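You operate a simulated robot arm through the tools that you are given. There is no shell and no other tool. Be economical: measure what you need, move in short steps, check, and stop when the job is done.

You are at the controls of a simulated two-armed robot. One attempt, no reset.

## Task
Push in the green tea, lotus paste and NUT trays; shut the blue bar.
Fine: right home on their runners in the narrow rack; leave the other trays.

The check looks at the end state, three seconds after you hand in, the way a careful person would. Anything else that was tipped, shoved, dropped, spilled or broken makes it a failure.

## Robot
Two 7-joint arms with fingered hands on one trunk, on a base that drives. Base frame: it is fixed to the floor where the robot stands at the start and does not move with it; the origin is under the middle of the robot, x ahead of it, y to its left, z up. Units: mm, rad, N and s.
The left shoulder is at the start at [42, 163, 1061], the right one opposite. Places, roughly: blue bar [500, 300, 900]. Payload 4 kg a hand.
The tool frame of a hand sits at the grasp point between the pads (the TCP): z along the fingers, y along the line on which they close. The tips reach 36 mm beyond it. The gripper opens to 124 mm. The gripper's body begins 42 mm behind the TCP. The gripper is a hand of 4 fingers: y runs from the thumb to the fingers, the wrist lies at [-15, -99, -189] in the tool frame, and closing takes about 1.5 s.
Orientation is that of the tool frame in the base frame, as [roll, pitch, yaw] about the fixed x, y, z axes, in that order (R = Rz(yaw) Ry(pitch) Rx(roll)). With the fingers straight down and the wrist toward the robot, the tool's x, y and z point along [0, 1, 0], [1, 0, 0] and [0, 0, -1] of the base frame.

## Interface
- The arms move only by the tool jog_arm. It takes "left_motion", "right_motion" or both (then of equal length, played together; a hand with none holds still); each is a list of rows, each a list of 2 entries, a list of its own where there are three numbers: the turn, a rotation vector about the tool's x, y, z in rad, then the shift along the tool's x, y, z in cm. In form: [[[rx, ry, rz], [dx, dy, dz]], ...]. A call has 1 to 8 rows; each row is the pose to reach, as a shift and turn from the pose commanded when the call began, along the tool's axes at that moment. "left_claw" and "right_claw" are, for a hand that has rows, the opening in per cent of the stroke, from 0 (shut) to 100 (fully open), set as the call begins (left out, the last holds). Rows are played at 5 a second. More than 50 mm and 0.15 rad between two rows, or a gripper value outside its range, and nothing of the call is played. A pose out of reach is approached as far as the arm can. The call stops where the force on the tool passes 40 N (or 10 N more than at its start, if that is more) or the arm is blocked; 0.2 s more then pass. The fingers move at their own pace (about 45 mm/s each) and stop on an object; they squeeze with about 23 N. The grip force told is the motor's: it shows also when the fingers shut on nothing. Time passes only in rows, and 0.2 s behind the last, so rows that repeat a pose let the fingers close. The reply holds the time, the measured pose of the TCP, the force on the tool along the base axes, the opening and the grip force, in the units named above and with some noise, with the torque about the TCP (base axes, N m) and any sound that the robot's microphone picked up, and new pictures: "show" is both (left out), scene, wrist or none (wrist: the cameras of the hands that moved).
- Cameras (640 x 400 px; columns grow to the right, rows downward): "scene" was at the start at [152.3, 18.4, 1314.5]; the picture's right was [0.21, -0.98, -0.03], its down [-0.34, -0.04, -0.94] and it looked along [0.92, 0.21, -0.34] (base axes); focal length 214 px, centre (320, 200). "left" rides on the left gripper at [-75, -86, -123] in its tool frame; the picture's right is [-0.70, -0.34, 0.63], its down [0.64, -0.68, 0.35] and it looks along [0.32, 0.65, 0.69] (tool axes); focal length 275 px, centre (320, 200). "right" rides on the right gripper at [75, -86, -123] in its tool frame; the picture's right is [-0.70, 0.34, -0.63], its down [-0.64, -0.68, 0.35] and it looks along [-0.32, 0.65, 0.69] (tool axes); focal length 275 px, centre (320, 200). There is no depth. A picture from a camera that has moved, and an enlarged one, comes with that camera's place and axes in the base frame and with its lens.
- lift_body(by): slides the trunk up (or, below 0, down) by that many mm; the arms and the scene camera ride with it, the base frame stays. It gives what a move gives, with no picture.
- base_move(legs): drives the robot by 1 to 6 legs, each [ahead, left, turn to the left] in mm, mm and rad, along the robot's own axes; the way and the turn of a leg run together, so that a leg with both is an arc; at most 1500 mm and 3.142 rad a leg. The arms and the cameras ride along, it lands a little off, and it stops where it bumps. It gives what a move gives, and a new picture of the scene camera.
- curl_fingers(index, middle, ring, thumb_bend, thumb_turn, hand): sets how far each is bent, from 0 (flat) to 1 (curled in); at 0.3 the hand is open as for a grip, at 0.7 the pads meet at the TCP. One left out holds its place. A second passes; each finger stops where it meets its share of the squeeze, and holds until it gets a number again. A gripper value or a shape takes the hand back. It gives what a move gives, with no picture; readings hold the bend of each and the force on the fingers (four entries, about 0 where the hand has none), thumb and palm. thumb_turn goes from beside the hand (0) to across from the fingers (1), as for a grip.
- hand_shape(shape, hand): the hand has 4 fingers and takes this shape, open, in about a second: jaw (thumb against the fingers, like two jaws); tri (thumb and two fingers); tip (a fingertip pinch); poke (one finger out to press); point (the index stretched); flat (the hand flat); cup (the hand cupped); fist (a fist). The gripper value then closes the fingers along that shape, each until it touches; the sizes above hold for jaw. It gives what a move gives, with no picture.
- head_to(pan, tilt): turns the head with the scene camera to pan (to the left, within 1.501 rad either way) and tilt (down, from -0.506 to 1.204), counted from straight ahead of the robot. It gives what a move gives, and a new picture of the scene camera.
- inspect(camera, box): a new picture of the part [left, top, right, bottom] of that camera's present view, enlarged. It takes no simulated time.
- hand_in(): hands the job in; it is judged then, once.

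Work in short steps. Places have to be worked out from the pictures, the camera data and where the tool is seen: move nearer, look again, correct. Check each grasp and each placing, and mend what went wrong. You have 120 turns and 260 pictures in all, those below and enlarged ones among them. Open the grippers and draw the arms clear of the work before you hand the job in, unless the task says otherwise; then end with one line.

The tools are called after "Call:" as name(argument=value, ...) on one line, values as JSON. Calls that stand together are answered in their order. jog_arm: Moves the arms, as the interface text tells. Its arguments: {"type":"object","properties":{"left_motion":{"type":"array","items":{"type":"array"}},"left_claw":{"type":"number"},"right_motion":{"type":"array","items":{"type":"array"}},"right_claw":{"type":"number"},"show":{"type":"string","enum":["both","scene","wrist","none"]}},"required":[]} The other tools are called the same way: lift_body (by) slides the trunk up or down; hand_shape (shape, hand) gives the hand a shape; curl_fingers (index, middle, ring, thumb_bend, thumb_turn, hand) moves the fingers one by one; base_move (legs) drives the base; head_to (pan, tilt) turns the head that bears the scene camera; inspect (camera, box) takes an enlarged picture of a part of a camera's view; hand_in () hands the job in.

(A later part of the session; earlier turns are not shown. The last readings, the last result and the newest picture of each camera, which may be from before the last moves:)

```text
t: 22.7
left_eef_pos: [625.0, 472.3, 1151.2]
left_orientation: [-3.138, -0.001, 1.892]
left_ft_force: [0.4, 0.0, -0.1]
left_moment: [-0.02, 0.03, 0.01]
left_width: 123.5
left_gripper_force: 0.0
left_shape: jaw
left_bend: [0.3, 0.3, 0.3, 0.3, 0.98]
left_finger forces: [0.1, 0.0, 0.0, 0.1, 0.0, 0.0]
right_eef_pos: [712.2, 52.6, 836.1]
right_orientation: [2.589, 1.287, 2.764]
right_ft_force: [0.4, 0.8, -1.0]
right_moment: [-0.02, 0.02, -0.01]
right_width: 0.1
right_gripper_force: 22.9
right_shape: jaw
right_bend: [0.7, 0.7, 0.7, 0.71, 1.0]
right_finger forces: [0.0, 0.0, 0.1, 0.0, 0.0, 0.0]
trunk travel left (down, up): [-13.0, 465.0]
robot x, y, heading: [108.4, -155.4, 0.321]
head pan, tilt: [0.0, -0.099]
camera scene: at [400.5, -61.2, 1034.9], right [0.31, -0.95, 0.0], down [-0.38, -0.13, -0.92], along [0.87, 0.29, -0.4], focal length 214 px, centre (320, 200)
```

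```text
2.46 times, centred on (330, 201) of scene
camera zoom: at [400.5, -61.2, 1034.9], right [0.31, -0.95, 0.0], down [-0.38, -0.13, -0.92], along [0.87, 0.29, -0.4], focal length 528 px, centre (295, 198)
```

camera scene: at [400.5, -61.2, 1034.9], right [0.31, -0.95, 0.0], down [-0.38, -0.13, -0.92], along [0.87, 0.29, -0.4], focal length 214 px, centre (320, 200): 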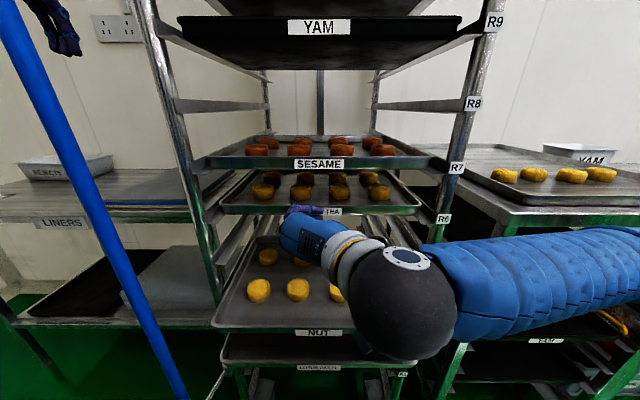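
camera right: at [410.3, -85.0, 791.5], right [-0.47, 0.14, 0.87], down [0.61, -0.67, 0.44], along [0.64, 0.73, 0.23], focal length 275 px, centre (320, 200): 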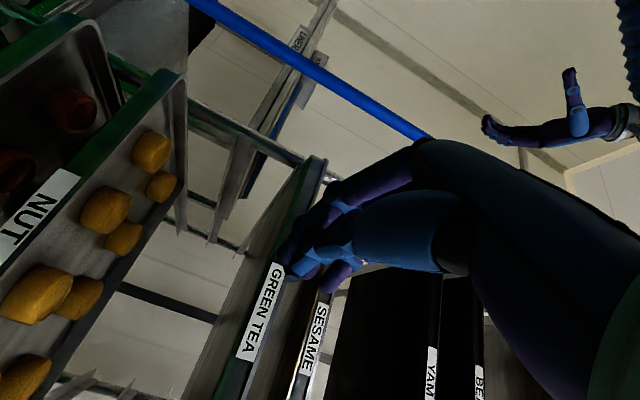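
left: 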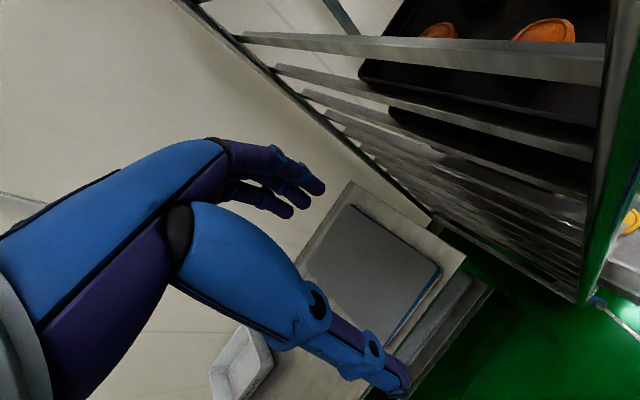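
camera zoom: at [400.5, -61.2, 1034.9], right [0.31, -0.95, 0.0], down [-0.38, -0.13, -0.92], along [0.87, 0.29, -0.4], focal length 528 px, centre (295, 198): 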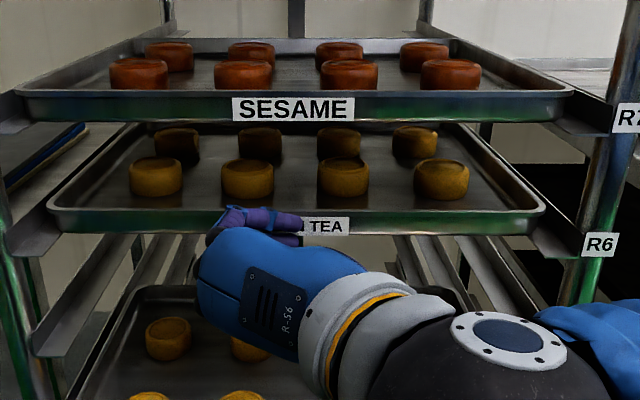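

Green tea seems flush or nearly so. I back off to look without the hand in the way.

Call:
base_move(legs=[[-160, 0, 0]])

Call:
inspect(camera="scene", box=[220, 120, 460, 270])

Call:
inspect(camera="right", box=[0, 0, 640, 400])

```text
t: 24.1
left_eef_pos: [470.0, 424.8, 1152.5]
left_orientation: [-3.139, -0.001, 1.897]
left_ft_force: [-0.4, 0.2, 1.1]
left_moment: [0.01, 0.0, 0.01]
left_width: 124.0
left_gripper_force: 0.0
left_shape: jaw
left_bend: [0.3, 0.3, 0.3, 0.3, 0.98]
left_finger forces: [0.0, 0.0, 0.0, 0.0, 0.0, 0.0]
right_eef_pos: [560.7, 5.6, 836.7]
right_orientation: [2.58, 1.288, 2.76]
right_ft_force: [-0.9, 0.4, 0.8]
right_moment: [0.0, -0.04, -0.04]
right_width: 0.2
right_gripper_force: 22.5
right_shape: jaw
right_bend: [0.7, 0.7, 0.7, 0.71, 1.0]
right_finger forces: [0.0, 0.1, 0.0, 0.0, 0.0, 0.0]
trunk travel left (down, up): [-13.0, 465.0]
robot x, y, heading: [-41.4, -205.0, 0.326]
head pan, tilt: [0.0, -0.099]
camera scene: at [249.4, -110.0, 1035.5], right [0.32, -0.95, 0.0], down [-0.38, -0.13, -0.92], along [0.87, 0.29, -0.4], focal length 214 px, centre (320, 200)
```

scene: 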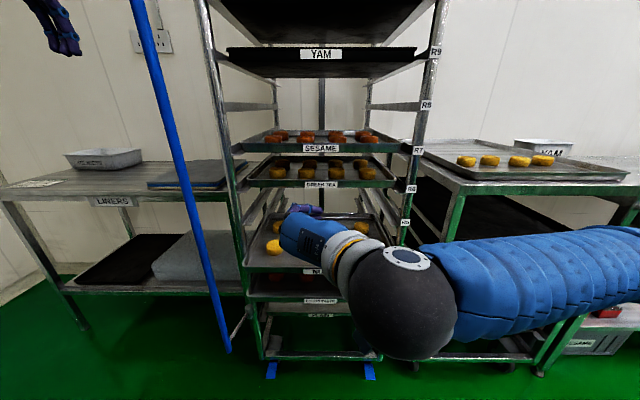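

```text
2.67 times, centred on (340, 195) of scene
camera zoom: at [249.4, -110.0, 1035.5], right [0.32, -0.95, 0.0], down [-0.38, -0.13, -0.92], along [0.87, 0.29, -0.4], focal length 572 px, centre (267, 213)
```

zoom: 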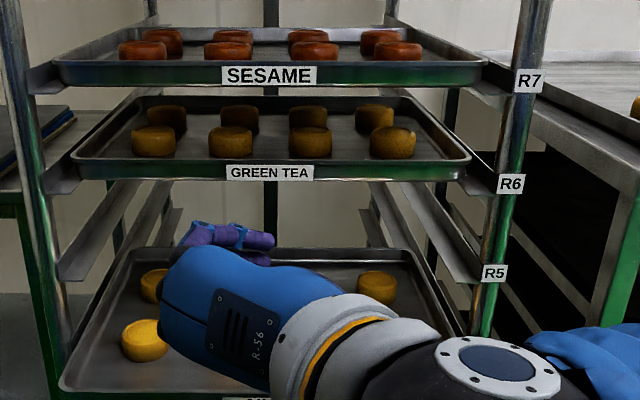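

```text
1.00 times, centred on (320, 200) of right
camera zoom: at [438.5, -94.4, 782.0], right [-0.48, 0.14, 0.87], down [0.61, -0.67, 0.44], along [0.64, 0.73, 0.24], focal length 275 px, centre (320, 200)
```

zoom: 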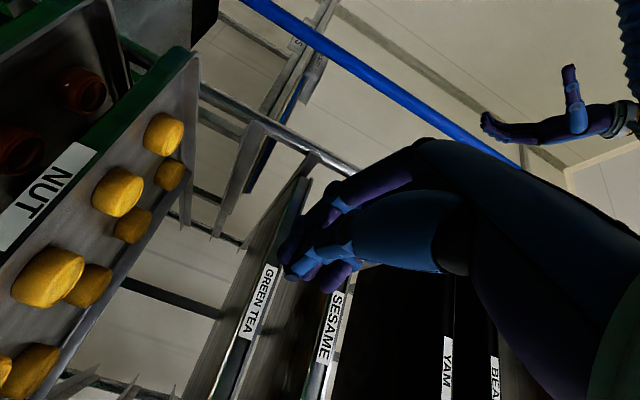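

Green tea sits in line with SESAME and YAM (labels agree within ~6 mm, and it is square). Next is NUT at R4, so I lower the hand about 195 mm in front of it.

Call:
jog_arm(right_motion=[[[0, 0, 0], [3.74, -0.58, 0.92]], [[0, 0, 0], [7.48, -1.15, 1.84]], [[0, 0, 0], [11.2, -1.73, 2.76]], [[0, 0, 0], [14.9, -2.3, 3.68]], [[0, 0, 0], [18.7, -2.88, 4.6]], [[0, 0, 0], [18.7, -2.88, 4.6]]], show="both")

```text
t: 25.5
left_eef_pos: [471.9, 427.4, 1151.9]
left_orientation: [-3.137, -0.001, 1.895]
left_ft_force: [-0.1, -0.1, 0.4]
left_moment: [0.0, 0.02, 0.01]
left_width: 123.6
left_gripper_force: 0.0
left_shape: jaw
left_bend: [0.3, 0.3, 0.3, 0.3, 0.98]
left_finger forces: [0.0, 0.1, 0.0, 0.0, 0.1, 0.0]
right_eef_pos: [564.1, 2.4, 829.2]
right_orientation: [2.6, 1.28, 2.779]
right_ft_force: [-0.1, -0.8, -0.4]
right_moment: [0.0, 0.04, -0.03]
right_width: 0.0
right_gripper_force: 23.0
right_shape: jaw
right_bend: [0.7, 0.7, 0.7, 0.71, 1.0]
right_finger forces: [0.0, 0.0, 0.0, 0.0, 0.0, 0.0]
right hand out of reach, approached as far as the arm can: row 1, 2, 3, 4, 5, 6
trunk travel left (down, up): [-13.0, 465.0]
robot x, y, heading: [-41.7, -209.2, 0.327]
head pan, tilt: [0.0, -0.099]
camera scene: at [250.2, -109.7, 1035.0], right [0.32, -0.95, 0.0], down [-0.38, -0.13, -0.92], along [0.87, 0.29, -0.4], focal length 214 px, centre (320, 200)
camera right: at [441.1, -97.6, 774.7], right [-0.47, 0.14, 0.87], down [0.61, -0.66, 0.43], along [0.64, 0.73, 0.23], focal length 275 px, centre (320, 200)
```

scene: 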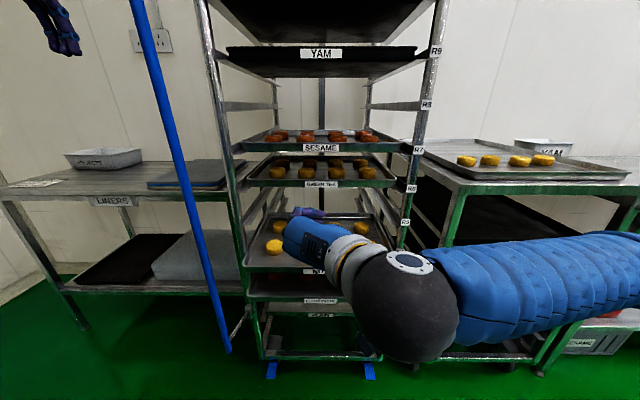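
right: 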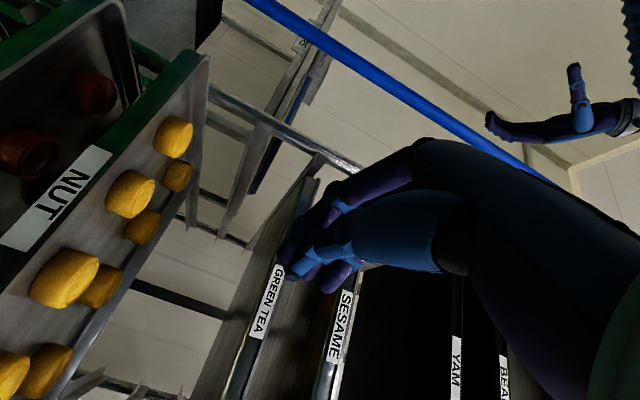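

The arm can't lower in that orientation. I raise the trunk again and return to the natural family (wrist behind, palm forward), pitched 45°, which suits the low trays.

Call:
lift_body(by=180)

Call:
jog_arm(right_motion=[[[0.036, 0.047, 0.132], [0, 0, 0]], [[0.073, 0.093, 0.264], [0, 0, 0]], [[0.109, 0.14, 0.395], [0, 0, 0]], [[0.145, 0.186, 0.527], [0, 0, 0]], [[0.182, 0.233, 0.659], [0, 0, 0]], [[0.218, 0.28, 0.791], [0, 0, 0]], [[0.254, 0.326, 0.923], [0, 0, 0]], [[0.29, 0.373, 1.054], [0, 0, 0]]], show="scene")

```text
t: 27.5
left_eef_pos: [471.4, 425.0, 1330.7]
left_orientation: [-3.136, -0.002, 1.897]
left_ft_force: [0.6, 0.2, 0.4]
left_moment: [0.03, 0.03, 0.0]
left_width: 123.8
left_gripper_force: 0.0
left_shape: jaw
left_bend: [0.3, 0.3, 0.3, 0.3, 0.98]
left_finger forces: [0.1, 0.1, 0.1, 0.0, 0.1, 0.0]
right_eef_pos: [512.0, -20.2, 1172.1]
right_orientation: [1.645, 1.394, 1.847]
right_ft_force: [0.5, -0.2, 0.0]
right_moment: [0.0, -0.01, 0.02]
right_width: 0.0
right_gripper_force: 22.7
right_shape: jaw
right_bend: [0.7, 0.7, 0.7, 0.71, 1.0]
right_finger forces: [0.0, 0.0, 0.0, 0.0, 0.1, 0.0]
trunk travel left (down, up): [-193.0, 285.0]
robot x, y, heading: [-43.1, -205.5, 0.325]
head pan, tilt: [0.0, -0.099]
```

```text
t: 29.3
left_eef_pos: [469.7, 423.7, 1333.7]
left_orientation: [-3.14, 0.001, 1.894]
left_ft_force: [0.2, -0.7, 0.2]
left_moment: [0.02, -0.04, -0.03]
left_width: 123.7
left_gripper_force: 0.1
left_shape: jaw
left_bend: [0.3, 0.3, 0.3, 0.3, 0.98]
left_finger forces: [0.1, 0.0, 0.0, 0.1, 0.0, 0.1]
right_eef_pos: [509.8, -22.8, 1176.2]
right_orientation: [2.049, 0.278, 1.941]
right_ft_force: [0.1, 0.3, 0.4]
right_moment: [0.04, 0.01, 0.03]
right_width: 0.2
right_gripper_force: 22.7
right_shape: jaw
right_bend: [0.7, 0.7, 0.7, 0.71, 1.0]
right_finger forces: [0.0, 0.1, 0.1, 0.0, 0.1, 0.0]
right hand out of reach, approached as far as the arm can: row 1, 2, 3, 4
trunk travel left (down, up): [-193.0, 285.0]
robot x, y, heading: [-42.6, -206.9, 0.326]
head pan, tilt: [0.0, -0.099]
camera scene: at [119.1, -154.9, 1302.2], right [0.32, -0.95, 0.0], down [-0.09, -0.03, -1.0], along [0.94, 0.32, -0.09], focal length 214 px, centre (320, 200)
```

scene: 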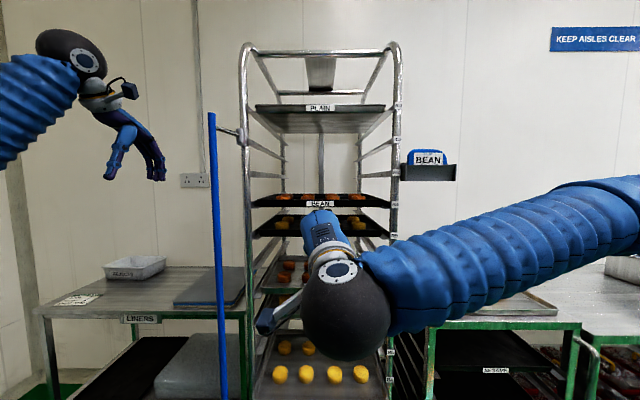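

The hand is back in the natural family in front of the rack, clear by ~150 mm. I finish the rotation to 45° pitch while descending 360 mm.

Call:
jog_arm(right_motion=[[[0.078, 0.031, 0.063], [1.23, -3.84, 1.99]], [[0.156, 0.062, 0.126], [2.46, -7.68, 3.98]], [[0.234, 0.093, 0.19], [3.7, -11.5, 5.96]], [[0.312, 0.124, 0.253], [4.93, -15.35, 7.95]], [[0.312, 0.124, 0.253], [6.16, -19.2, 9.94]], [[0.312, 0.124, 0.253], [7.4, -23.0, 11.9]], [[0.312, 0.124, 0.253], [8.63, -26.9, 13.9]], [[0.312, 0.124, 0.253], [9.86, -30.7, 15.9]]], show="both")

```text
t: 31.1
left_eef_pos: [471.1, 426.4, 1330.8]
left_orientation: [-3.139, 0.003, 1.895]
left_ft_force: [-0.3, -0.7, -0.2]
left_moment: [0.0, 0.02, 0.02]
left_width: 123.8
left_gripper_force: 0.1
left_shape: jaw
left_bend: [0.3, 0.3, 0.3, 0.3, 0.98]
left_finger forces: [0.0, 0.0, 0.0, 0.0, 0.1, 0.0]
right_eef_pos: [509.8, -15.6, 815.8]
right_orientation: [2.358, 0.004, 1.893]
right_ft_force: [-0.7, -0.7, -0.1]
right_moment: [-0.02, 0.01, -0.01]
right_width: 0.0
right_gripper_force: 22.5
right_shape: jaw
right_bend: [0.7, 0.7, 0.7, 0.71, 1.0]
right_finger forces: [0.1, 0.0, 0.1, 0.0, 0.1, 0.1]
trunk travel left (down, up): [-193.0, 285.0]
robot x, y, heading: [-41.2, -205.1, 0.324]
head pan, tilt: [0.0, -0.099]
camera scene: at [120.8, -152.5, 1301.5], right [0.32, -0.95, 0.0], down [-0.09, -0.03, -1.0], along [0.94, 0.32, -0.1], focal length 214 px, centre (320, 200)
camera right: at [346.3, 7.2, 842.7], right [0.02, -0.72, 0.69], down [-0.02, -0.69, -0.72], along [1.0, 0.0, -0.03], focal length 275 px, centre (320, 200)
```

scene: 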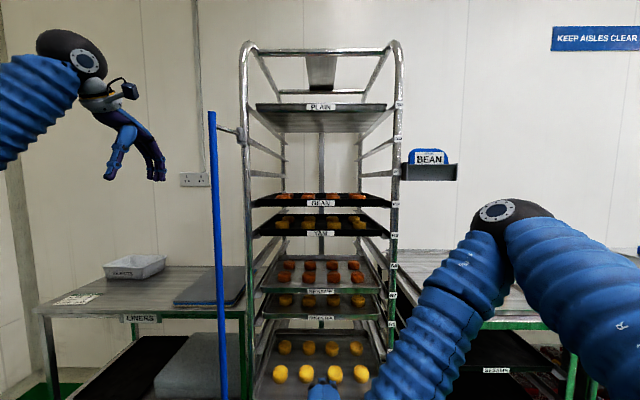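
right: 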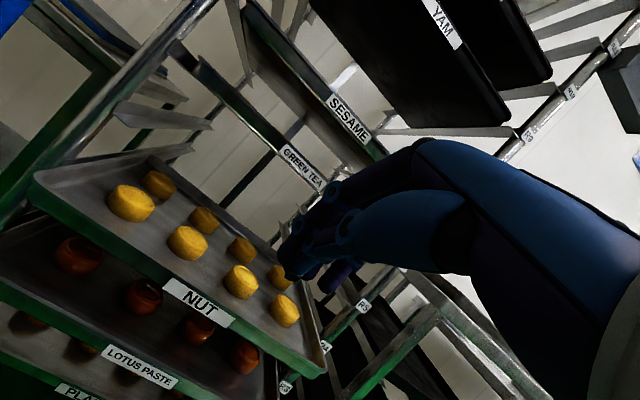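

Tracking is exact in this pose. NUT lip is at about U 624, z≈637. I bring the tips to ~20 mm in front of it.

Call:
jog_arm(right_motion=[[[0, 0, 0], [-0.14, -0.41, 3.94]], [[0, 0, 0], [-0.28, -0.82, 7.88]], [[0, 0, 0], [-0.42, -1.23, 11.8]], [[0, 0, 0], [-0.56, -1.64, 15.8]], [[0, 0, 0], [-0.7, -2.05, 19.7]]], show="wrist")

Call:
head_to(pan=-0.05, tilt=0.5)

Call:
inspect(camera="scene", box=[220, 120, 420, 245])

```text
t: 32.3
left_eef_pos: [470.9, 425.0, 1331.3]
left_orientation: [-3.138, -0.001, 1.897]
left_ft_force: [0.0, 0.6, 0.6]
left_moment: [-0.02, -0.01, -0.01]
left_width: 123.9
left_gripper_force: 0.1
left_shape: jaw
left_bend: [0.3, 0.3, 0.3, 0.3, 0.98]
left_finger forces: [0.0, 0.0, 0.0, 0.0, 0.0, 0.0]
right_eef_pos: [612.6, 39.8, 681.0]
right_orientation: [2.372, 0.011, 1.864]
right_ft_force: [-2.9, -0.4, 0.1]
right_moment: [0.0, 0.03, -0.04]
right_width: 0.0
right_gripper_force: 23.3
right_shape: jaw
right_bend: [0.7, 0.7, 0.7, 0.71, 1.0]
right_finger forces: [0.0, 0.0, 0.0, 0.0, 0.0, 0.0]
right hand out of reach, approached as far as the arm can: row 3, 4, 5
trunk travel left (down, up): [-193.0, 285.0]
robot x, y, heading: [-39.9, -205.4, 0.33]
head pan, tilt: [0.0, -0.099]
camera right: at [450.1, 69.4, 709.9], right [0.01, -0.72, 0.7], down [-0.05, -0.7, -0.72], along [1.0, -0.03, -0.04], focal length 275 px, centre (320, 200)
```

right: 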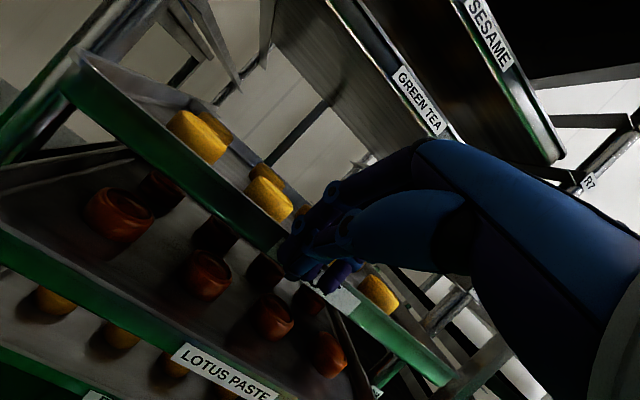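

```text
t: 33.3
left_eef_pos: [471.6, 425.6, 1332.1]
left_orientation: [-3.138, -0.001, 1.898]
left_ft_force: [0.7, 0.6, -0.1]
left_moment: [-0.01, 0.0, 0.0]
left_width: 123.8
left_gripper_force: 0.0
left_shape: jaw
left_bend: [0.3, 0.3, 0.3, 0.3, 0.98]
left_finger forces: [0.0, 0.1, 0.0, 0.0, 0.1, 0.0]
right_eef_pos: [612.2, 39.8, 681.8]
right_orientation: [2.373, 0.01, 1.866]
right_ft_force: [-0.7, 0.0, -0.1]
right_moment: [0.05, -0.02, -0.03]
right_width: 0.0
right_gripper_force: 23.1
right_shape: jaw
right_bend: [0.7, 0.7, 0.7, 0.71, 1.0]
right_finger forces: [0.0, 0.1, 0.1, 0.0, 0.0, 0.1]
trunk travel left (down, up): [-193.0, 285.0]
robot x, y, heading: [-42.0, -206.6, 0.325]
head pan, tilt: [-0.051, 0.499]
camera scene: at [115.5, -159.7, 1247.1], right [0.27, -0.96, 0.01], down [-0.61, -0.18, -0.77], along [0.74, 0.2, -0.64], focal length 214 px, centre (320, 200)
```

scene: 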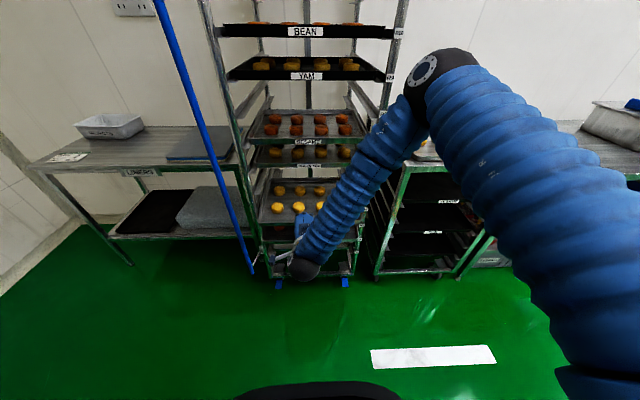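

```text
3.20 times, centred on (320, 182) of scene
camera zoom: at [115.5, -159.7, 1247.1], right [0.27, -0.96, 0.01], down [-0.61, -0.18, -0.77], along [0.74, 0.2, -0.64], focal length 686 px, centre (320, 256)
```

zoom: 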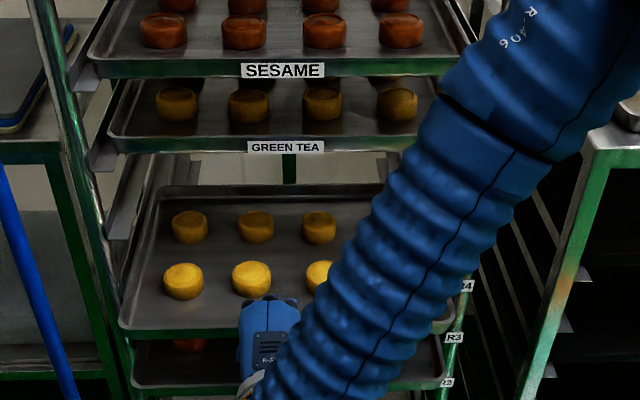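

The tips are 30 mm short of the NUT lip, 19 mm high and 28 mm left. I lower the trunk 20 mm, shift right, and advance with the base.

Call:
lift_body(by=-20)

Call:
base_move(legs=[[0, -26, 0], [25, 0, 0]])

Call:
inspect(camera="right", box=[180, 150, 440, 400])

```text
t: 34.0
left_eef_pos: [469.0, 424.5, 1314.4]
left_orientation: [3.141, 0.002, 1.898]
left_ft_force: [-0.5, -0.1, -0.1]
left_moment: [0.04, -0.02, -0.02]
left_width: 123.6
left_gripper_force: 0.2
left_shape: jaw
left_bend: [0.3, 0.3, 0.3, 0.3, 0.98]
left_finger forces: [0.0, 0.1, 0.0, 0.0, 0.0, 0.0]
right_eef_pos: [608.2, 38.0, 643.8]
right_orientation: [2.399, 0.011, 1.867]
right_ft_force: [-0.5, -0.5, 0.7]
right_moment: [0.01, 0.02, 0.01]
right_width: 0.1
right_gripper_force: 23.6
right_shape: jaw
right_bend: [0.7, 0.7, 0.7, 0.71, 1.0]
right_finger forces: [0.0, 0.0, 0.0, 0.0, 0.1, 0.0]
trunk travel left (down, up): [-173.0, 305.0]
robot x, y, heading: [-38.3, -208.3, 0.322]
head pan, tilt: [-0.051, 0.499]
```

```text
t: 35.2
left_eef_pos: [503.7, 409.4, 1310.0]
left_orientation: [-3.136, 0.002, 1.897]
left_ft_force: [0.7, -0.8, -0.4]
left_moment: [0.02, 0.06, -0.02]
left_width: 123.9
left_gripper_force: 0.1
left_shape: jaw
left_bend: [0.3, 0.3, 0.3, 0.3, 0.98]
left_finger forces: [0.0, 0.0, 0.1, 0.0, 0.1, 0.0]
right_eef_pos: [640.9, 22.9, 640.0]
right_orientation: [2.401, 0.013, 1.865]
right_ft_force: [-0.2, -0.2, 0.0]
right_moment: [-0.01, 0.01, 0.04]
right_width: 0.1
right_gripper_force: 22.5
right_shape: jaw
right_bend: [0.7, 0.7, 0.7, 0.71, 1.0]
right_finger forces: [0.0, 0.0, 0.0, 0.0, 0.1, 0.0]
trunk travel left (down, up): [-173.0, 305.0]
robot x, y, heading: [-9.7, -225.7, 0.328]
head pan, tilt: [-0.051, 0.499]
camera scene: at [159.5, -172.3, 1221.2], right [0.27, -0.96, 0.01], down [-0.63, -0.19, -0.75], along [0.72, 0.2, -0.66], focal length 214 px, centre (320, 200)
```

scene: 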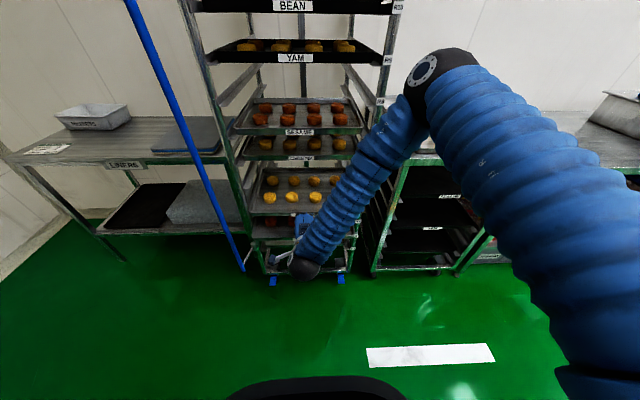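

```text
1.60 times, centred on (310, 275) of right
camera zoom: at [478.9, 52.0, 673.1], right [0.03, -0.71, 0.7], down [-0.07, -0.7, -0.71], along [1.0, -0.03, -0.07], focal length 440 px, centre (336, 80)
```

zoom: 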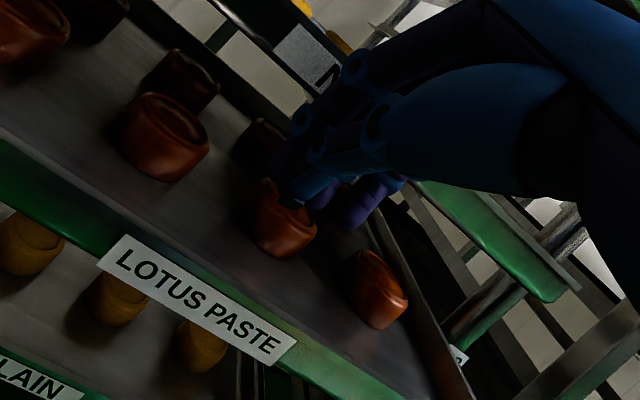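

The trunk move dropped the hand more than expected (tips ≈614, just below the NUT lip). I back 25 mm and raise the hand ~22 mm.

Call:
base_move(legs=[[-25, 0, 0]])

Call:
jog_arm(right_motion=[[[0, 0, 0], [0.75, 0.75, -0.8]], [[0, 0, 0], [0.75, 1.5, -1.6]]], show="wrist")

```text
t: 36.0
left_eef_pos: [476.9, 401.2, 1312.4]
left_orientation: [-3.139, 0.001, 1.898]
left_ft_force: [0.1, 0.2, 1.1]
left_moment: [-0.01, -0.07, 0.0]
left_width: 123.7
left_gripper_force: 0.2
left_shape: jaw
left_bend: [0.3, 0.3, 0.3, 0.3, 0.98]
left_finger forces: [0.0, 0.1, 0.0, 0.0, 0.1, 0.0]
right_eef_pos: [615.9, 13.9, 643.2]
right_orientation: [2.397, 0.012, 1.865]
right_ft_force: [0.7, 0.2, 0.5]
right_moment: [-0.01, -0.02, 0.03]
right_width: 0.1
right_gripper_force: 23.0
right_shape: jaw
right_bend: [0.7, 0.7, 0.7, 0.71, 1.0]
right_finger forces: [0.0, 0.0, 0.0, 0.0, 0.0, 0.1]
trunk travel left (down, up): [-173.0, 305.0]
robot x, y, heading: [-33.5, -234.7, 0.326]
head pan, tilt: [-0.051, 0.499]
camera scene: at [132.7, -181.0, 1221.8], right [0.27, -0.96, 0.01], down [-0.63, -0.19, -0.75], along [0.73, 0.2, -0.66], focal length 214 px, centre (320, 200)
```

scene: 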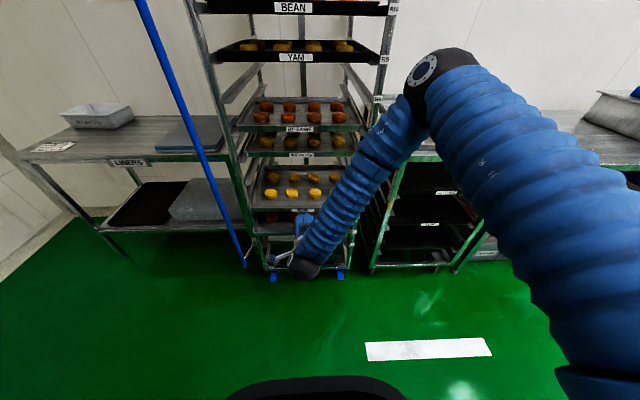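

```text
t: 36.6
left_eef_pos: [478.7, 401.4, 1312.0]
left_orientation: [-3.14, 0.001, 1.899]
left_ft_force: [-0.2, 0.3, -0.4]
left_moment: [0.0, 0.0, 0.0]
left_width: 123.5
left_gripper_force: 0.0
left_shape: jaw
left_bend: [0.3, 0.3, 0.3, 0.3, 0.98]
left_finger forces: [0.0, 0.0, 0.0, 0.0, 0.1, 0.0]
right_eef_pos: [613.9, 21.4, 664.1]
right_orientation: [2.4, 0.012, 1.865]
right_ft_force: [0.3, -1.0, -0.1]
right_moment: [0.04, 0.02, 0.01]
right_width: 0.0
right_gripper_force: 22.9
right_shape: jaw
right_bend: [0.7, 0.7, 0.7, 0.71, 1.0]
right_finger forces: [0.0, 0.1, 0.1, 0.0, 0.1, 0.1]
trunk travel left (down, up): [-173.0, 305.0]
robot x, y, heading: [-35.2, -234.7, 0.325]
head pan, tilt: [-0.051, 0.499]
camera right: at [452.0, 51.4, 696.2], right [0.03, -0.71, 0.7], down [-0.07, -0.7, -0.71], along [1.0, -0.03, -0.07], focal length 275 px, centre (320, 200)
```

right: 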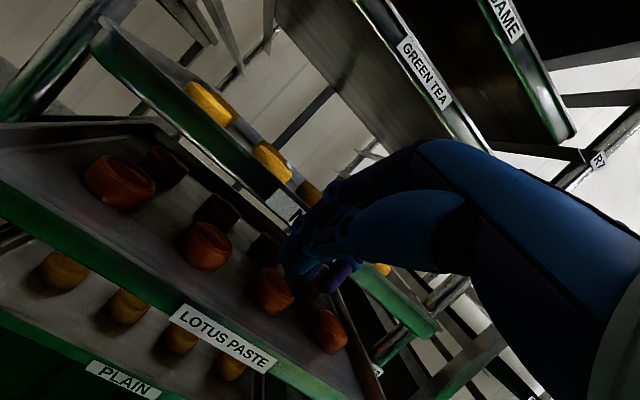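

Tip is now at about z 637, aligned with the NUT lip and near centre. I advance 60 mm with the base (about 35 to contact).

Call:
base_move(legs=[[60, 0, 0]])

Call:
inspect(camera="right", box=[0, 0, 640, 400])

Call:
inspect(camera="scene", box=[220, 100, 420, 225])

```text
t: 37.6
left_eef_pos: [539.6, 422.2, 1310.0]
left_orientation: [-3.137, -0.001, 1.896]
left_ft_force: [0.8, 1.1, 0.0]
left_moment: [-0.01, 0.04, 0.0]
left_width: 123.7
left_gripper_force: 0.0
left_shape: jaw
left_bend: [0.3, 0.3, 0.3, 0.3, 0.98]
left_finger forces: [0.0, 0.0, 0.1, 0.1, 0.1, 0.0]
right_eef_pos: [672.0, 41.6, 662.6]
right_orientation: [2.403, 0.011, 1.865]
right_ft_force: [-0.2, -0.8, -0.3]
right_moment: [0.02, 0.01, 0.04]
right_width: 0.4
right_gripper_force: 22.6
right_shape: jaw
right_bend: [0.7, 0.7, 0.7, 0.71, 1.0]
right_finger forces: [0.0, 0.0, 0.0, 0.0, 0.0, 0.0]
trunk travel left (down, up): [-173.0, 305.0]
robot x, y, heading: [23.8, -210.8, 0.322]
head pan, tilt: [-0.051, 0.499]
camera scene: at [193.7, -160.5, 1220.9], right [0.27, -0.96, 0.01], down [-0.63, -0.19, -0.75], along [0.72, 0.2, -0.66], focal length 214 px, centre (320, 200)
```

scene: 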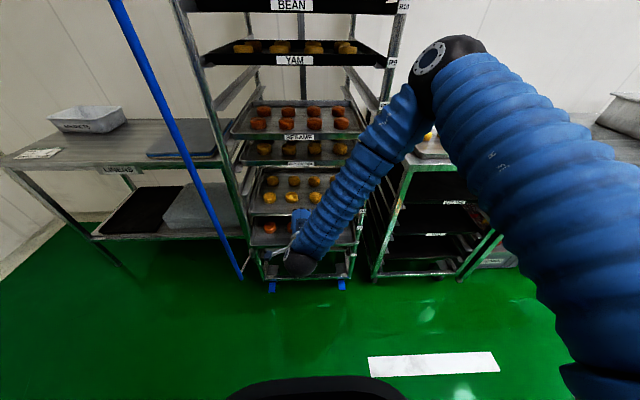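

```text
1.00 times, centred on (320, 200) of right
camera zoom: at [510.5, 70.8, 694.2], right [0.03, -0.71, 0.7], down [-0.07, -0.7, -0.71], along [1.0, -0.03, -0.07], focal length 275 px, centre (320, 200)
```

zoom: 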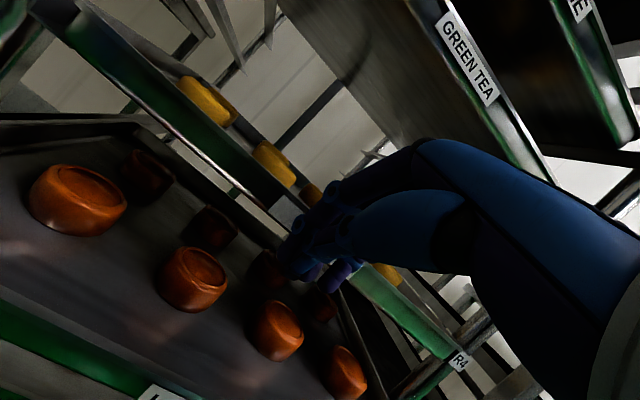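

```text
3.20 times, centred on (320, 162) of scene
camera zoom: at [193.7, -160.5, 1220.9], right [0.27, -0.96, 0.01], down [-0.63, -0.19, -0.75], along [0.72, 0.2, -0.66], focal length 686 px, centre (320, 320)
```

zoom: 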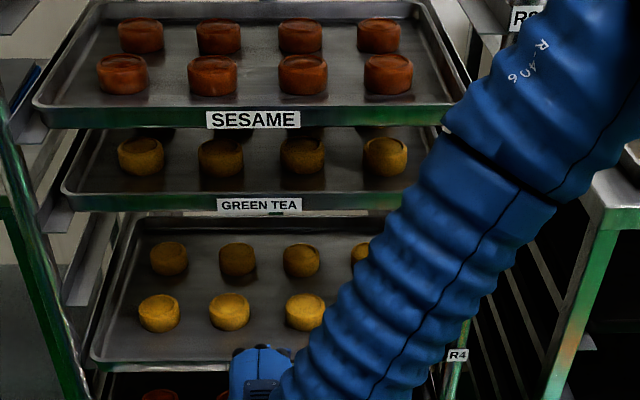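

NUT moves with the hand. I push 35 mm more.

Call:
base_move(legs=[[35, 0, 0]])

Call:
inspect(camera="right", box=[0, 0, 640, 400])

Call:
inspect(camera="scene", box=[220, 100, 420, 225])

```text
t: 38.4
left_eef_pos: [574.0, 431.8, 1310.0]
left_orientation: [-3.135, 0.0, 1.895]
left_ft_force: [0.1, 0.8, -1.4]
left_moment: [-0.04, 0.04, 0.02]
left_width: 123.6
left_gripper_force: 0.1
left_shape: jaw
left_bend: [0.3, 0.3, 0.3, 0.3, 0.98]
left_finger forces: [0.0, 0.0, 0.0, 0.0, 0.0, 0.0]
right_eef_pos: [706.2, 52.2, 662.1]
right_orientation: [2.401, 0.012, 1.864]
right_ft_force: [0.0, -1.0, -0.8]
right_moment: [0.06, 0.01, 0.01]
right_width: 0.0
right_gripper_force: 23.0
right_shape: jaw
right_bend: [0.7, 0.7, 0.7, 0.71, 1.0]
right_finger forces: [0.1, 0.1, 0.0, 0.0, 0.0, 0.0]
trunk travel left (down, up): [-173.0, 305.0]
robot x, y, heading: [56.9, -197.7, 0.323]
head pan, tilt: [-0.051, 0.499]
camera scene: at [227.6, -149.3, 1221.1], right [0.27, -0.96, 0.01], down [-0.63, -0.19, -0.75], along [0.72, 0.2, -0.66], focal length 214 px, centre (320, 200)
```

scene: 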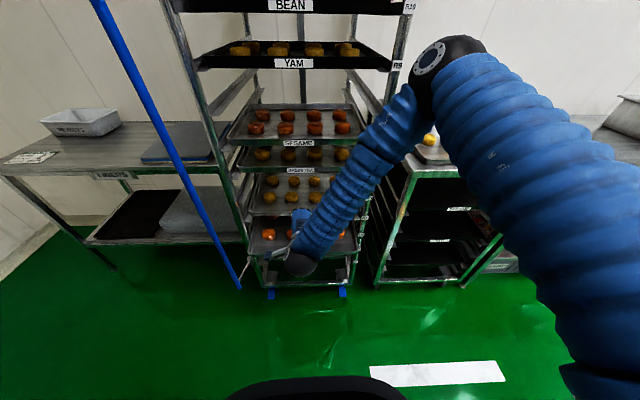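

```text
1.00 times, centred on (320, 200) of right
camera zoom: at [544.7, 81.8, 694.3], right [0.03, -0.71, 0.7], down [-0.07, -0.7, -0.71], along [1.0, -0.03, -0.07], focal length 275 px, centre (320, 200)
```

zoom: 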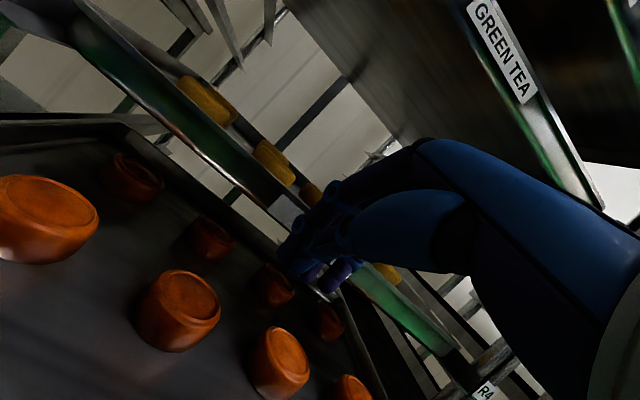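

```text
3.20 times, centred on (320, 162) of scene
camera zoom: at [227.6, -149.3, 1221.1], right [0.27, -0.96, 0.01], down [-0.63, -0.19, -0.75], along [0.72, 0.2, -0.66], focal length 686 px, centre (320, 320)
```

zoom: 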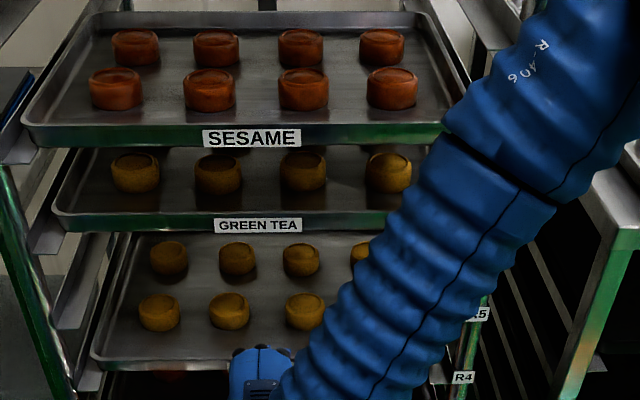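

NUT is nearly flush by the left-edge line. I finish with small forward arm pushes, watching force for a back stop.

Call:
jog_arm(right_motion=[[[0, 0, 0], [0, 0.3, 0.27]], [[0, 0, 0], [0, 0.59, 0.54]], [[0, 0, 0], [0, 0.59, 0.54]]], show="none")

Call:
inspect(camera="scene", box=[220, 100, 420, 225])

```text
t: 39.2
left_eef_pos: [570.7, 431.6, 1312.1]
left_orientation: [-3.134, -0.002, 1.895]
left_ft_force: [-0.5, 0.0, 0.8]
left_moment: [0.01, 0.0, -0.01]
left_width: 123.9
left_gripper_force: 0.1
left_shape: jaw
left_bend: [0.3, 0.3, 0.3, 0.3, 0.98]
left_finger forces: [0.0, 0.0, 0.0, 0.1, 0.1, 0.0]
right_eef_pos: [713.6, 53.5, 662.5]
right_orientation: [2.399, 0.011, 1.864]
right_ft_force: [-3.1, -0.9, 1.2]
right_moment: [0.01, -0.01, -0.02]
right_width: 0.0
right_gripper_force: 22.8
right_shape: jaw
right_bend: [0.7, 0.7, 0.7, 0.71, 1.0]
right_finger forces: [0.1, 3.9, 0.0, 0.0, 0.0, 0.0]
trunk travel left (down, up): [-173.0, 305.0]
robot x, y, heading: [56.0, -200.1, 0.321]
head pan, tilt: [-0.051, 0.499]
```

```text
3.20 times, centred on (320, 162) of scene
camera zoom: at [225.4, -150.1, 1221.5], right [0.27, -0.96, 0.01], down [-0.63, -0.19, -0.75], along [0.73, 0.2, -0.66], focal length 686 px, centre (320, 320)
```

zoom: 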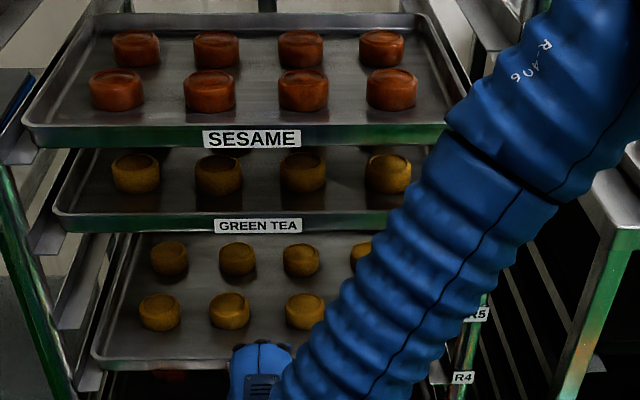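

There's 4 N of contact force now, which could be sliding or a stop. I push 8 mm more.

Call:
jog_arm(right_motion=[[[0, 0, 0], [0, 0.2, 0.18]], [[0, 0, 0], [0, 0.4, 0.36]], [[0, 0, 0], [0, 0.59, 0.54]], [[0, 0, 0], [0, 0.59, 0.54]]], show="none")

Call:
inspect(camera="scene", box=[220, 100, 420, 225])

```text
t: 40.2
left_eef_pos: [571.4, 431.0, 1310.4]
left_orientation: [-3.137, 0.001, 1.895]
left_ft_force: [-0.7, 0.2, -0.2]
left_moment: [-0.02, -0.02, 0.01]
left_width: 123.5
left_gripper_force: 0.1
left_shape: jaw
left_bend: [0.3, 0.3, 0.3, 0.3, 0.98]
left_finger forces: [0.1, 0.0, 0.0, 0.0, 0.0, 0.1]
right_eef_pos: [720.5, 56.4, 663.2]
right_orientation: [2.4, 0.012, 1.864]
right_ft_force: [-2.8, -1.0, 0.1]
right_moment: [-0.01, 0.0, -0.02]
right_width: 0.0
right_gripper_force: 23.1
right_shape: jaw
right_bend: [0.7, 0.7, 0.7, 0.71, 1.0]
right_finger forces: [0.0, 2.8, 0.0, 0.0, 0.0, 0.0]
trunk travel left (down, up): [-173.0, 305.0]
robot x, y, heading: [55.4, -203.5, 0.325]
head pan, tilt: [-0.051, 0.499]
```

```text
3.20 times, centred on (320, 162) of scene
camera zoom: at [225.5, -150.1, 1221.5], right [0.27, -0.96, 0.01], down [-0.63, -0.19, -0.75], along [0.73, 0.2, -0.66], focal length 686 px, centre (320, 320)
```

zoom: 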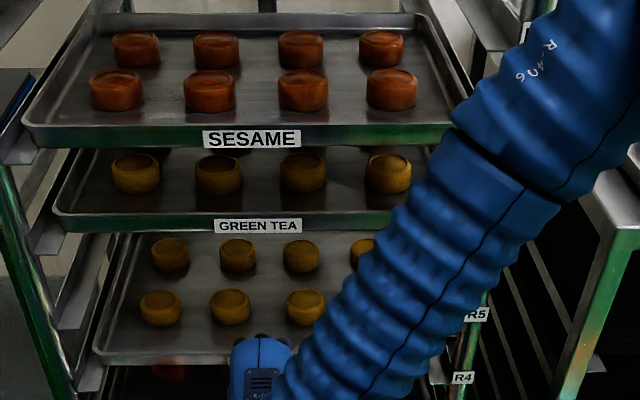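

The tray is still sliding at 3 N with no stop yet. I zoom on the left runner ends to compare NUT and GREEN TEA against SESAME.

Call:
inspect(camera="scene", box=[215, 125, 265, 156])

Call:
inspect(camera="scene", box=[220, 155, 270, 186])

Call:
inspect(camera="scene", box=[235, 195, 285, 226])

```text
12.80 times, centred on (240, 140) of scene
camera zoom: at [225.5, -150.1, 1221.5], right [0.27, -0.96, 0.01], down [-0.63, -0.19, -0.75], along [0.73, 0.2, -0.66], focal length 2745 px, centre (1344, 962)
```

zoom: 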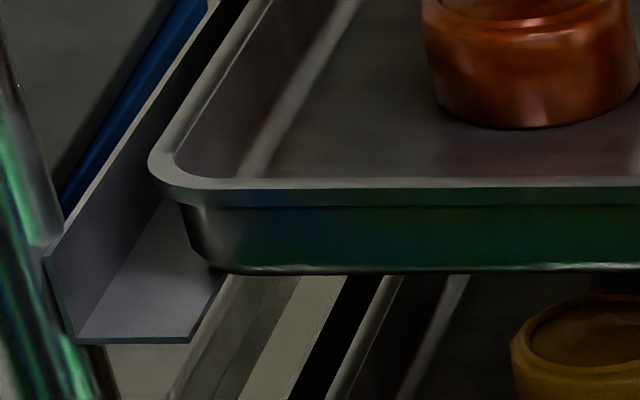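

```text
12.80 times, centred on (245, 170) of scene
camera zoom: at [225.5, -150.1, 1221.5], right [0.27, -0.96, 0.01], down [-0.63, -0.19, -0.75], along [0.73, 0.2, -0.66], focal length 2745 px, centre (1280, 578)
```

zoom: 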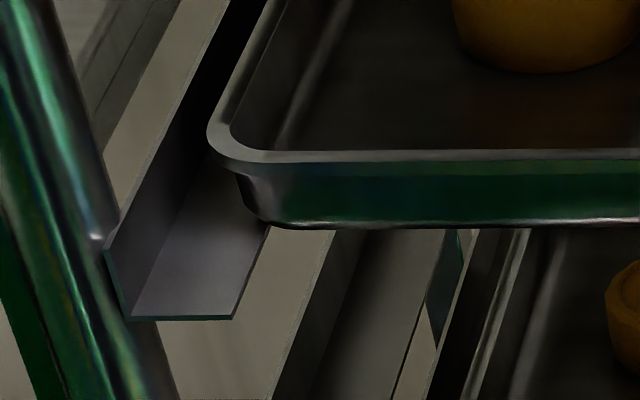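

```text
12.80 times, centred on (260, 210) of scene
camera zoom: at [225.5, -150.1, 1221.5], right [0.27, -0.96, 0.01], down [-0.63, -0.19, -0.75], along [0.73, 0.2, -0.66], focal length 2745 px, centre (1088, 66)
```

zoom: 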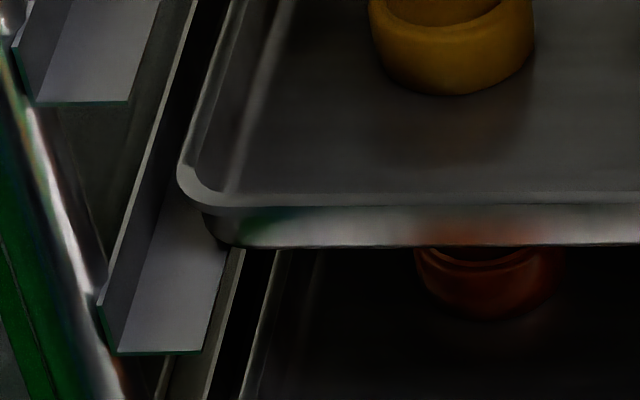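

Very informative: the lip-to-runner-end gap is about 34 mm on SESAME, 42 on GREEN TEA and 45 on NUT. I check the same gap on the untouched YAM and PLAIN.

Call:
inspect(camera="scene", box=[180, 45, 230, 76])

Call:
inspect(camera="scene", box=[235, 235, 315, 285])

Call:
inspect(camera="scene", box=[370, 45, 420, 76])

```text
12.80 times, centred on (205, 60) of scene
camera zoom: at [225.5, -150.1, 1221.5], right [0.27, -0.96, 0.01], down [-0.63, -0.19, -0.75], along [0.73, 0.2, -0.66], focal length 2745 px, centre (1792, 1986)
```

zoom: 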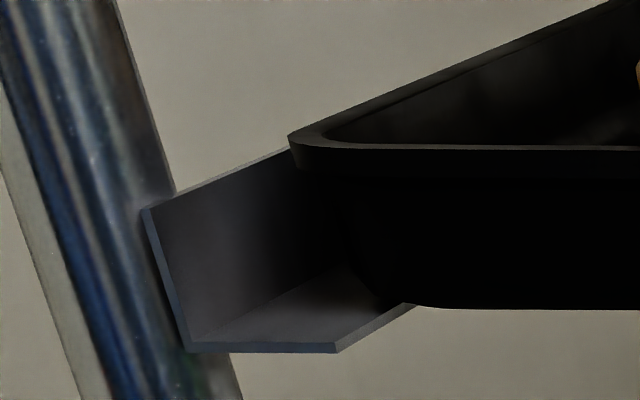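

```text
8.00 times, centred on (275, 260) of scene
camera zoom: at [225.5, -150.1, 1221.5], right [0.27, -0.96, 0.01], down [-0.63, -0.19, -0.75], along [0.73, 0.2, -0.66], focal length 1716 px, centre (680, -280)
```

zoom: 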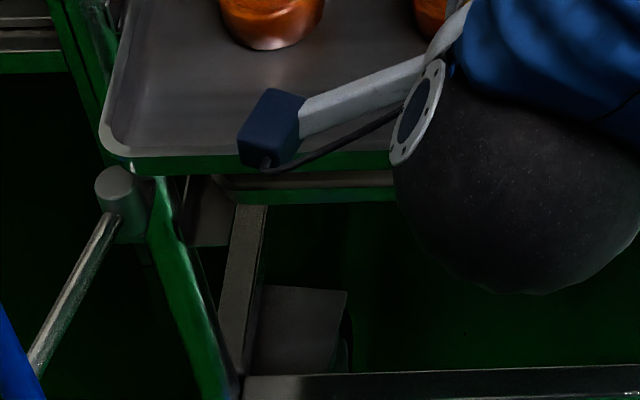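

```text
12.80 times, centred on (395, 60) of scene
camera zoom: at [225.5, -150.1, 1221.5], right [0.27, -0.96, 0.01], down [-0.63, -0.19, -0.75], along [0.73, 0.2, -0.66], focal length 2745 px, centre (-640, 1986)
```

zoom: 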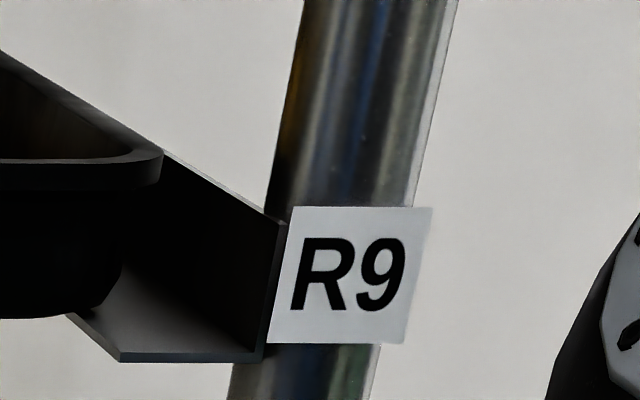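

Untouched YAM shows about a 32 mm gap. I look at the empty runners' far ends (R8, R5) for a back stop.

Call:
inspect(camera="scene", box=[200, 60, 280, 125])

Call:
inspect(camera="scene", box=[330, 60, 400, 115])

Call:
inspect(camera="right", box=[60, 0, 400, 220])

```text
6.15 times, centred on (240, 92) of scene
camera zoom: at [225.5, -150.1, 1221.5], right [0.27, -0.96, 0.01], down [-0.63, -0.19, -0.75], along [0.73, 0.2, -0.66], focal length 1320 px, centre (812, 862)
```

zoom: 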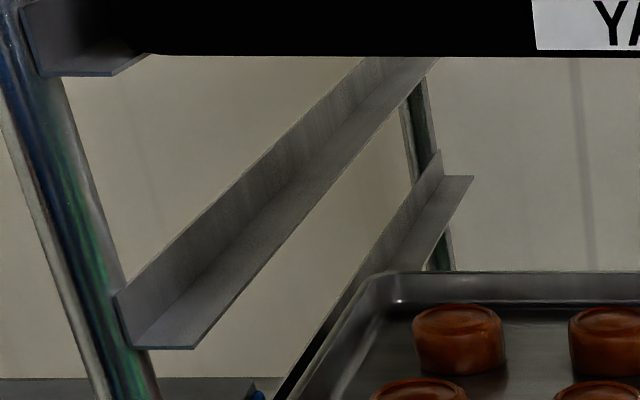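

```text
7.27 times, centred on (365, 88) of scene
camera zoom: at [225.5, -150.1, 1221.5], right [0.27, -0.96, 0.01], down [-0.63, -0.19, -0.75], along [0.73, 0.2, -0.66], focal length 1560 px, centre (-7, 1018)
```

zoom: 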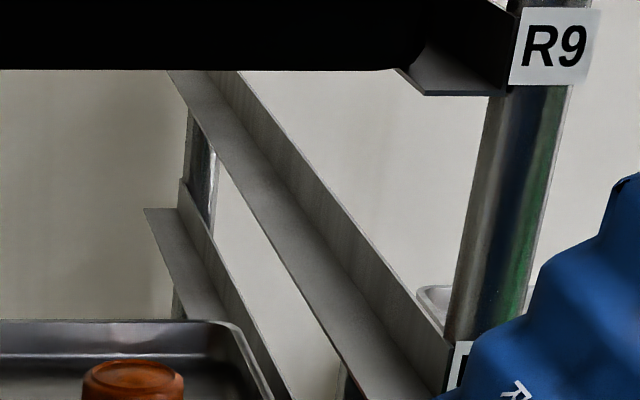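

```text
1.82 times, centred on (230, 110) of right
camera zoom: at [558.5, 86.2, 695.5], right [0.03, -0.71, 0.7], down [-0.07, -0.7, -0.71], along [1.0, -0.03, -0.07], focal length 500 px, centre (484, 364)
```

zoom: 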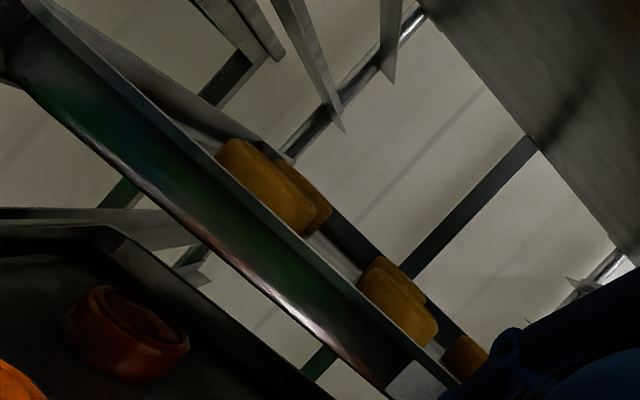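

No stops exist on the runners, so home is the position shared by the untouched trays (gap ≈ 32). NUT is about 11 mm too deep, so I'll hook over its lip and draw it back gently. First I lift the tips above and just inside the lip.

Call:
jog_arm(right_motion=[[[0, 0, 0], [0, -0.74, -0.68]], [[0, 0, 0], [0, 0.95, -2.53]], [[0, 0, 0], [0, 2.64, -4.37]], [[0, 0, 0], [0, 4.48, -2.68]], [[0, 0, 0], [0, 6.33, -0.99]]], show="wrist")

Call:
inspect(camera="scene", box=[230, 140, 350, 215])

```text
t: 41.4
left_eef_pos: [570.0, 431.6, 1310.9]
left_orientation: [-3.136, 0.0, 1.895]
left_ft_force: [-0.4, -0.7, -0.1]
left_moment: [0.02, 0.03, -0.01]
left_width: 123.8
left_gripper_force: 0.1
left_shape: jaw
left_bend: [0.3, 0.3, 0.3, 0.3, 0.98]
left_finger forces: [0.0, 0.0, 0.0, 0.0, 0.0, 0.0]
right_eef_pos: [761.1, 67.7, 710.9]
right_orientation: [2.4, 0.011, 1.864]
right_ft_force: [0.6, -0.3, 0.3]
right_moment: [0.04, 0.04, -0.04]
right_width: 0.2
right_gripper_force: 22.7
right_shape: jaw
right_bend: [0.7, 0.7, 0.7, 0.71, 1.0]
right_finger forces: [0.0, 0.0, 0.0, 0.1, 0.0, 0.0]
trunk travel left (down, up): [-173.0, 305.0]
robot x, y, heading: [54.8, -200.3, 0.325]
head pan, tilt: [-0.051, 0.499]
camera right: at [598.6, 97.9, 743.9], right [0.03, -0.71, 0.7], down [-0.07, -0.7, -0.71], along [1.0, -0.03, -0.07], focal length 275 px, centre (320, 200)
```

right: 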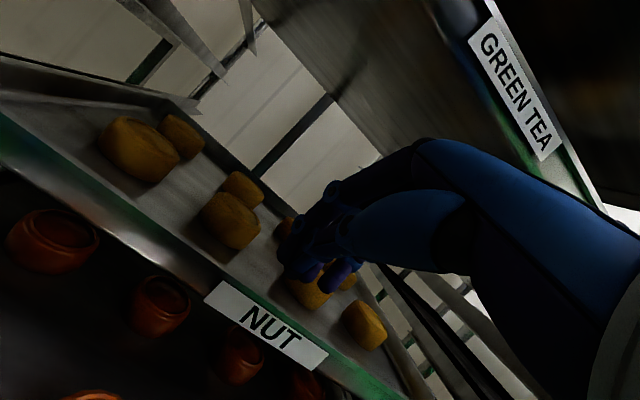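

```text
5.33 times, centred on (290, 178) of scene
camera zoom: at [225.7, -150.2, 1221.4], right [0.27, -0.96, 0.01], down [-0.63, -0.19, -0.75], along [0.72, 0.2, -0.66], focal length 1144 px, centre (480, 320)
```

zoom: 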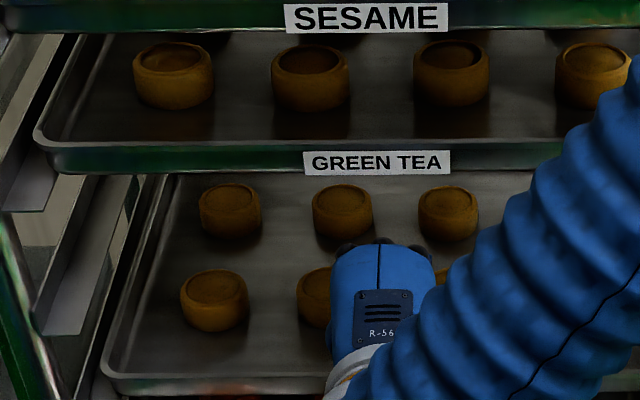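

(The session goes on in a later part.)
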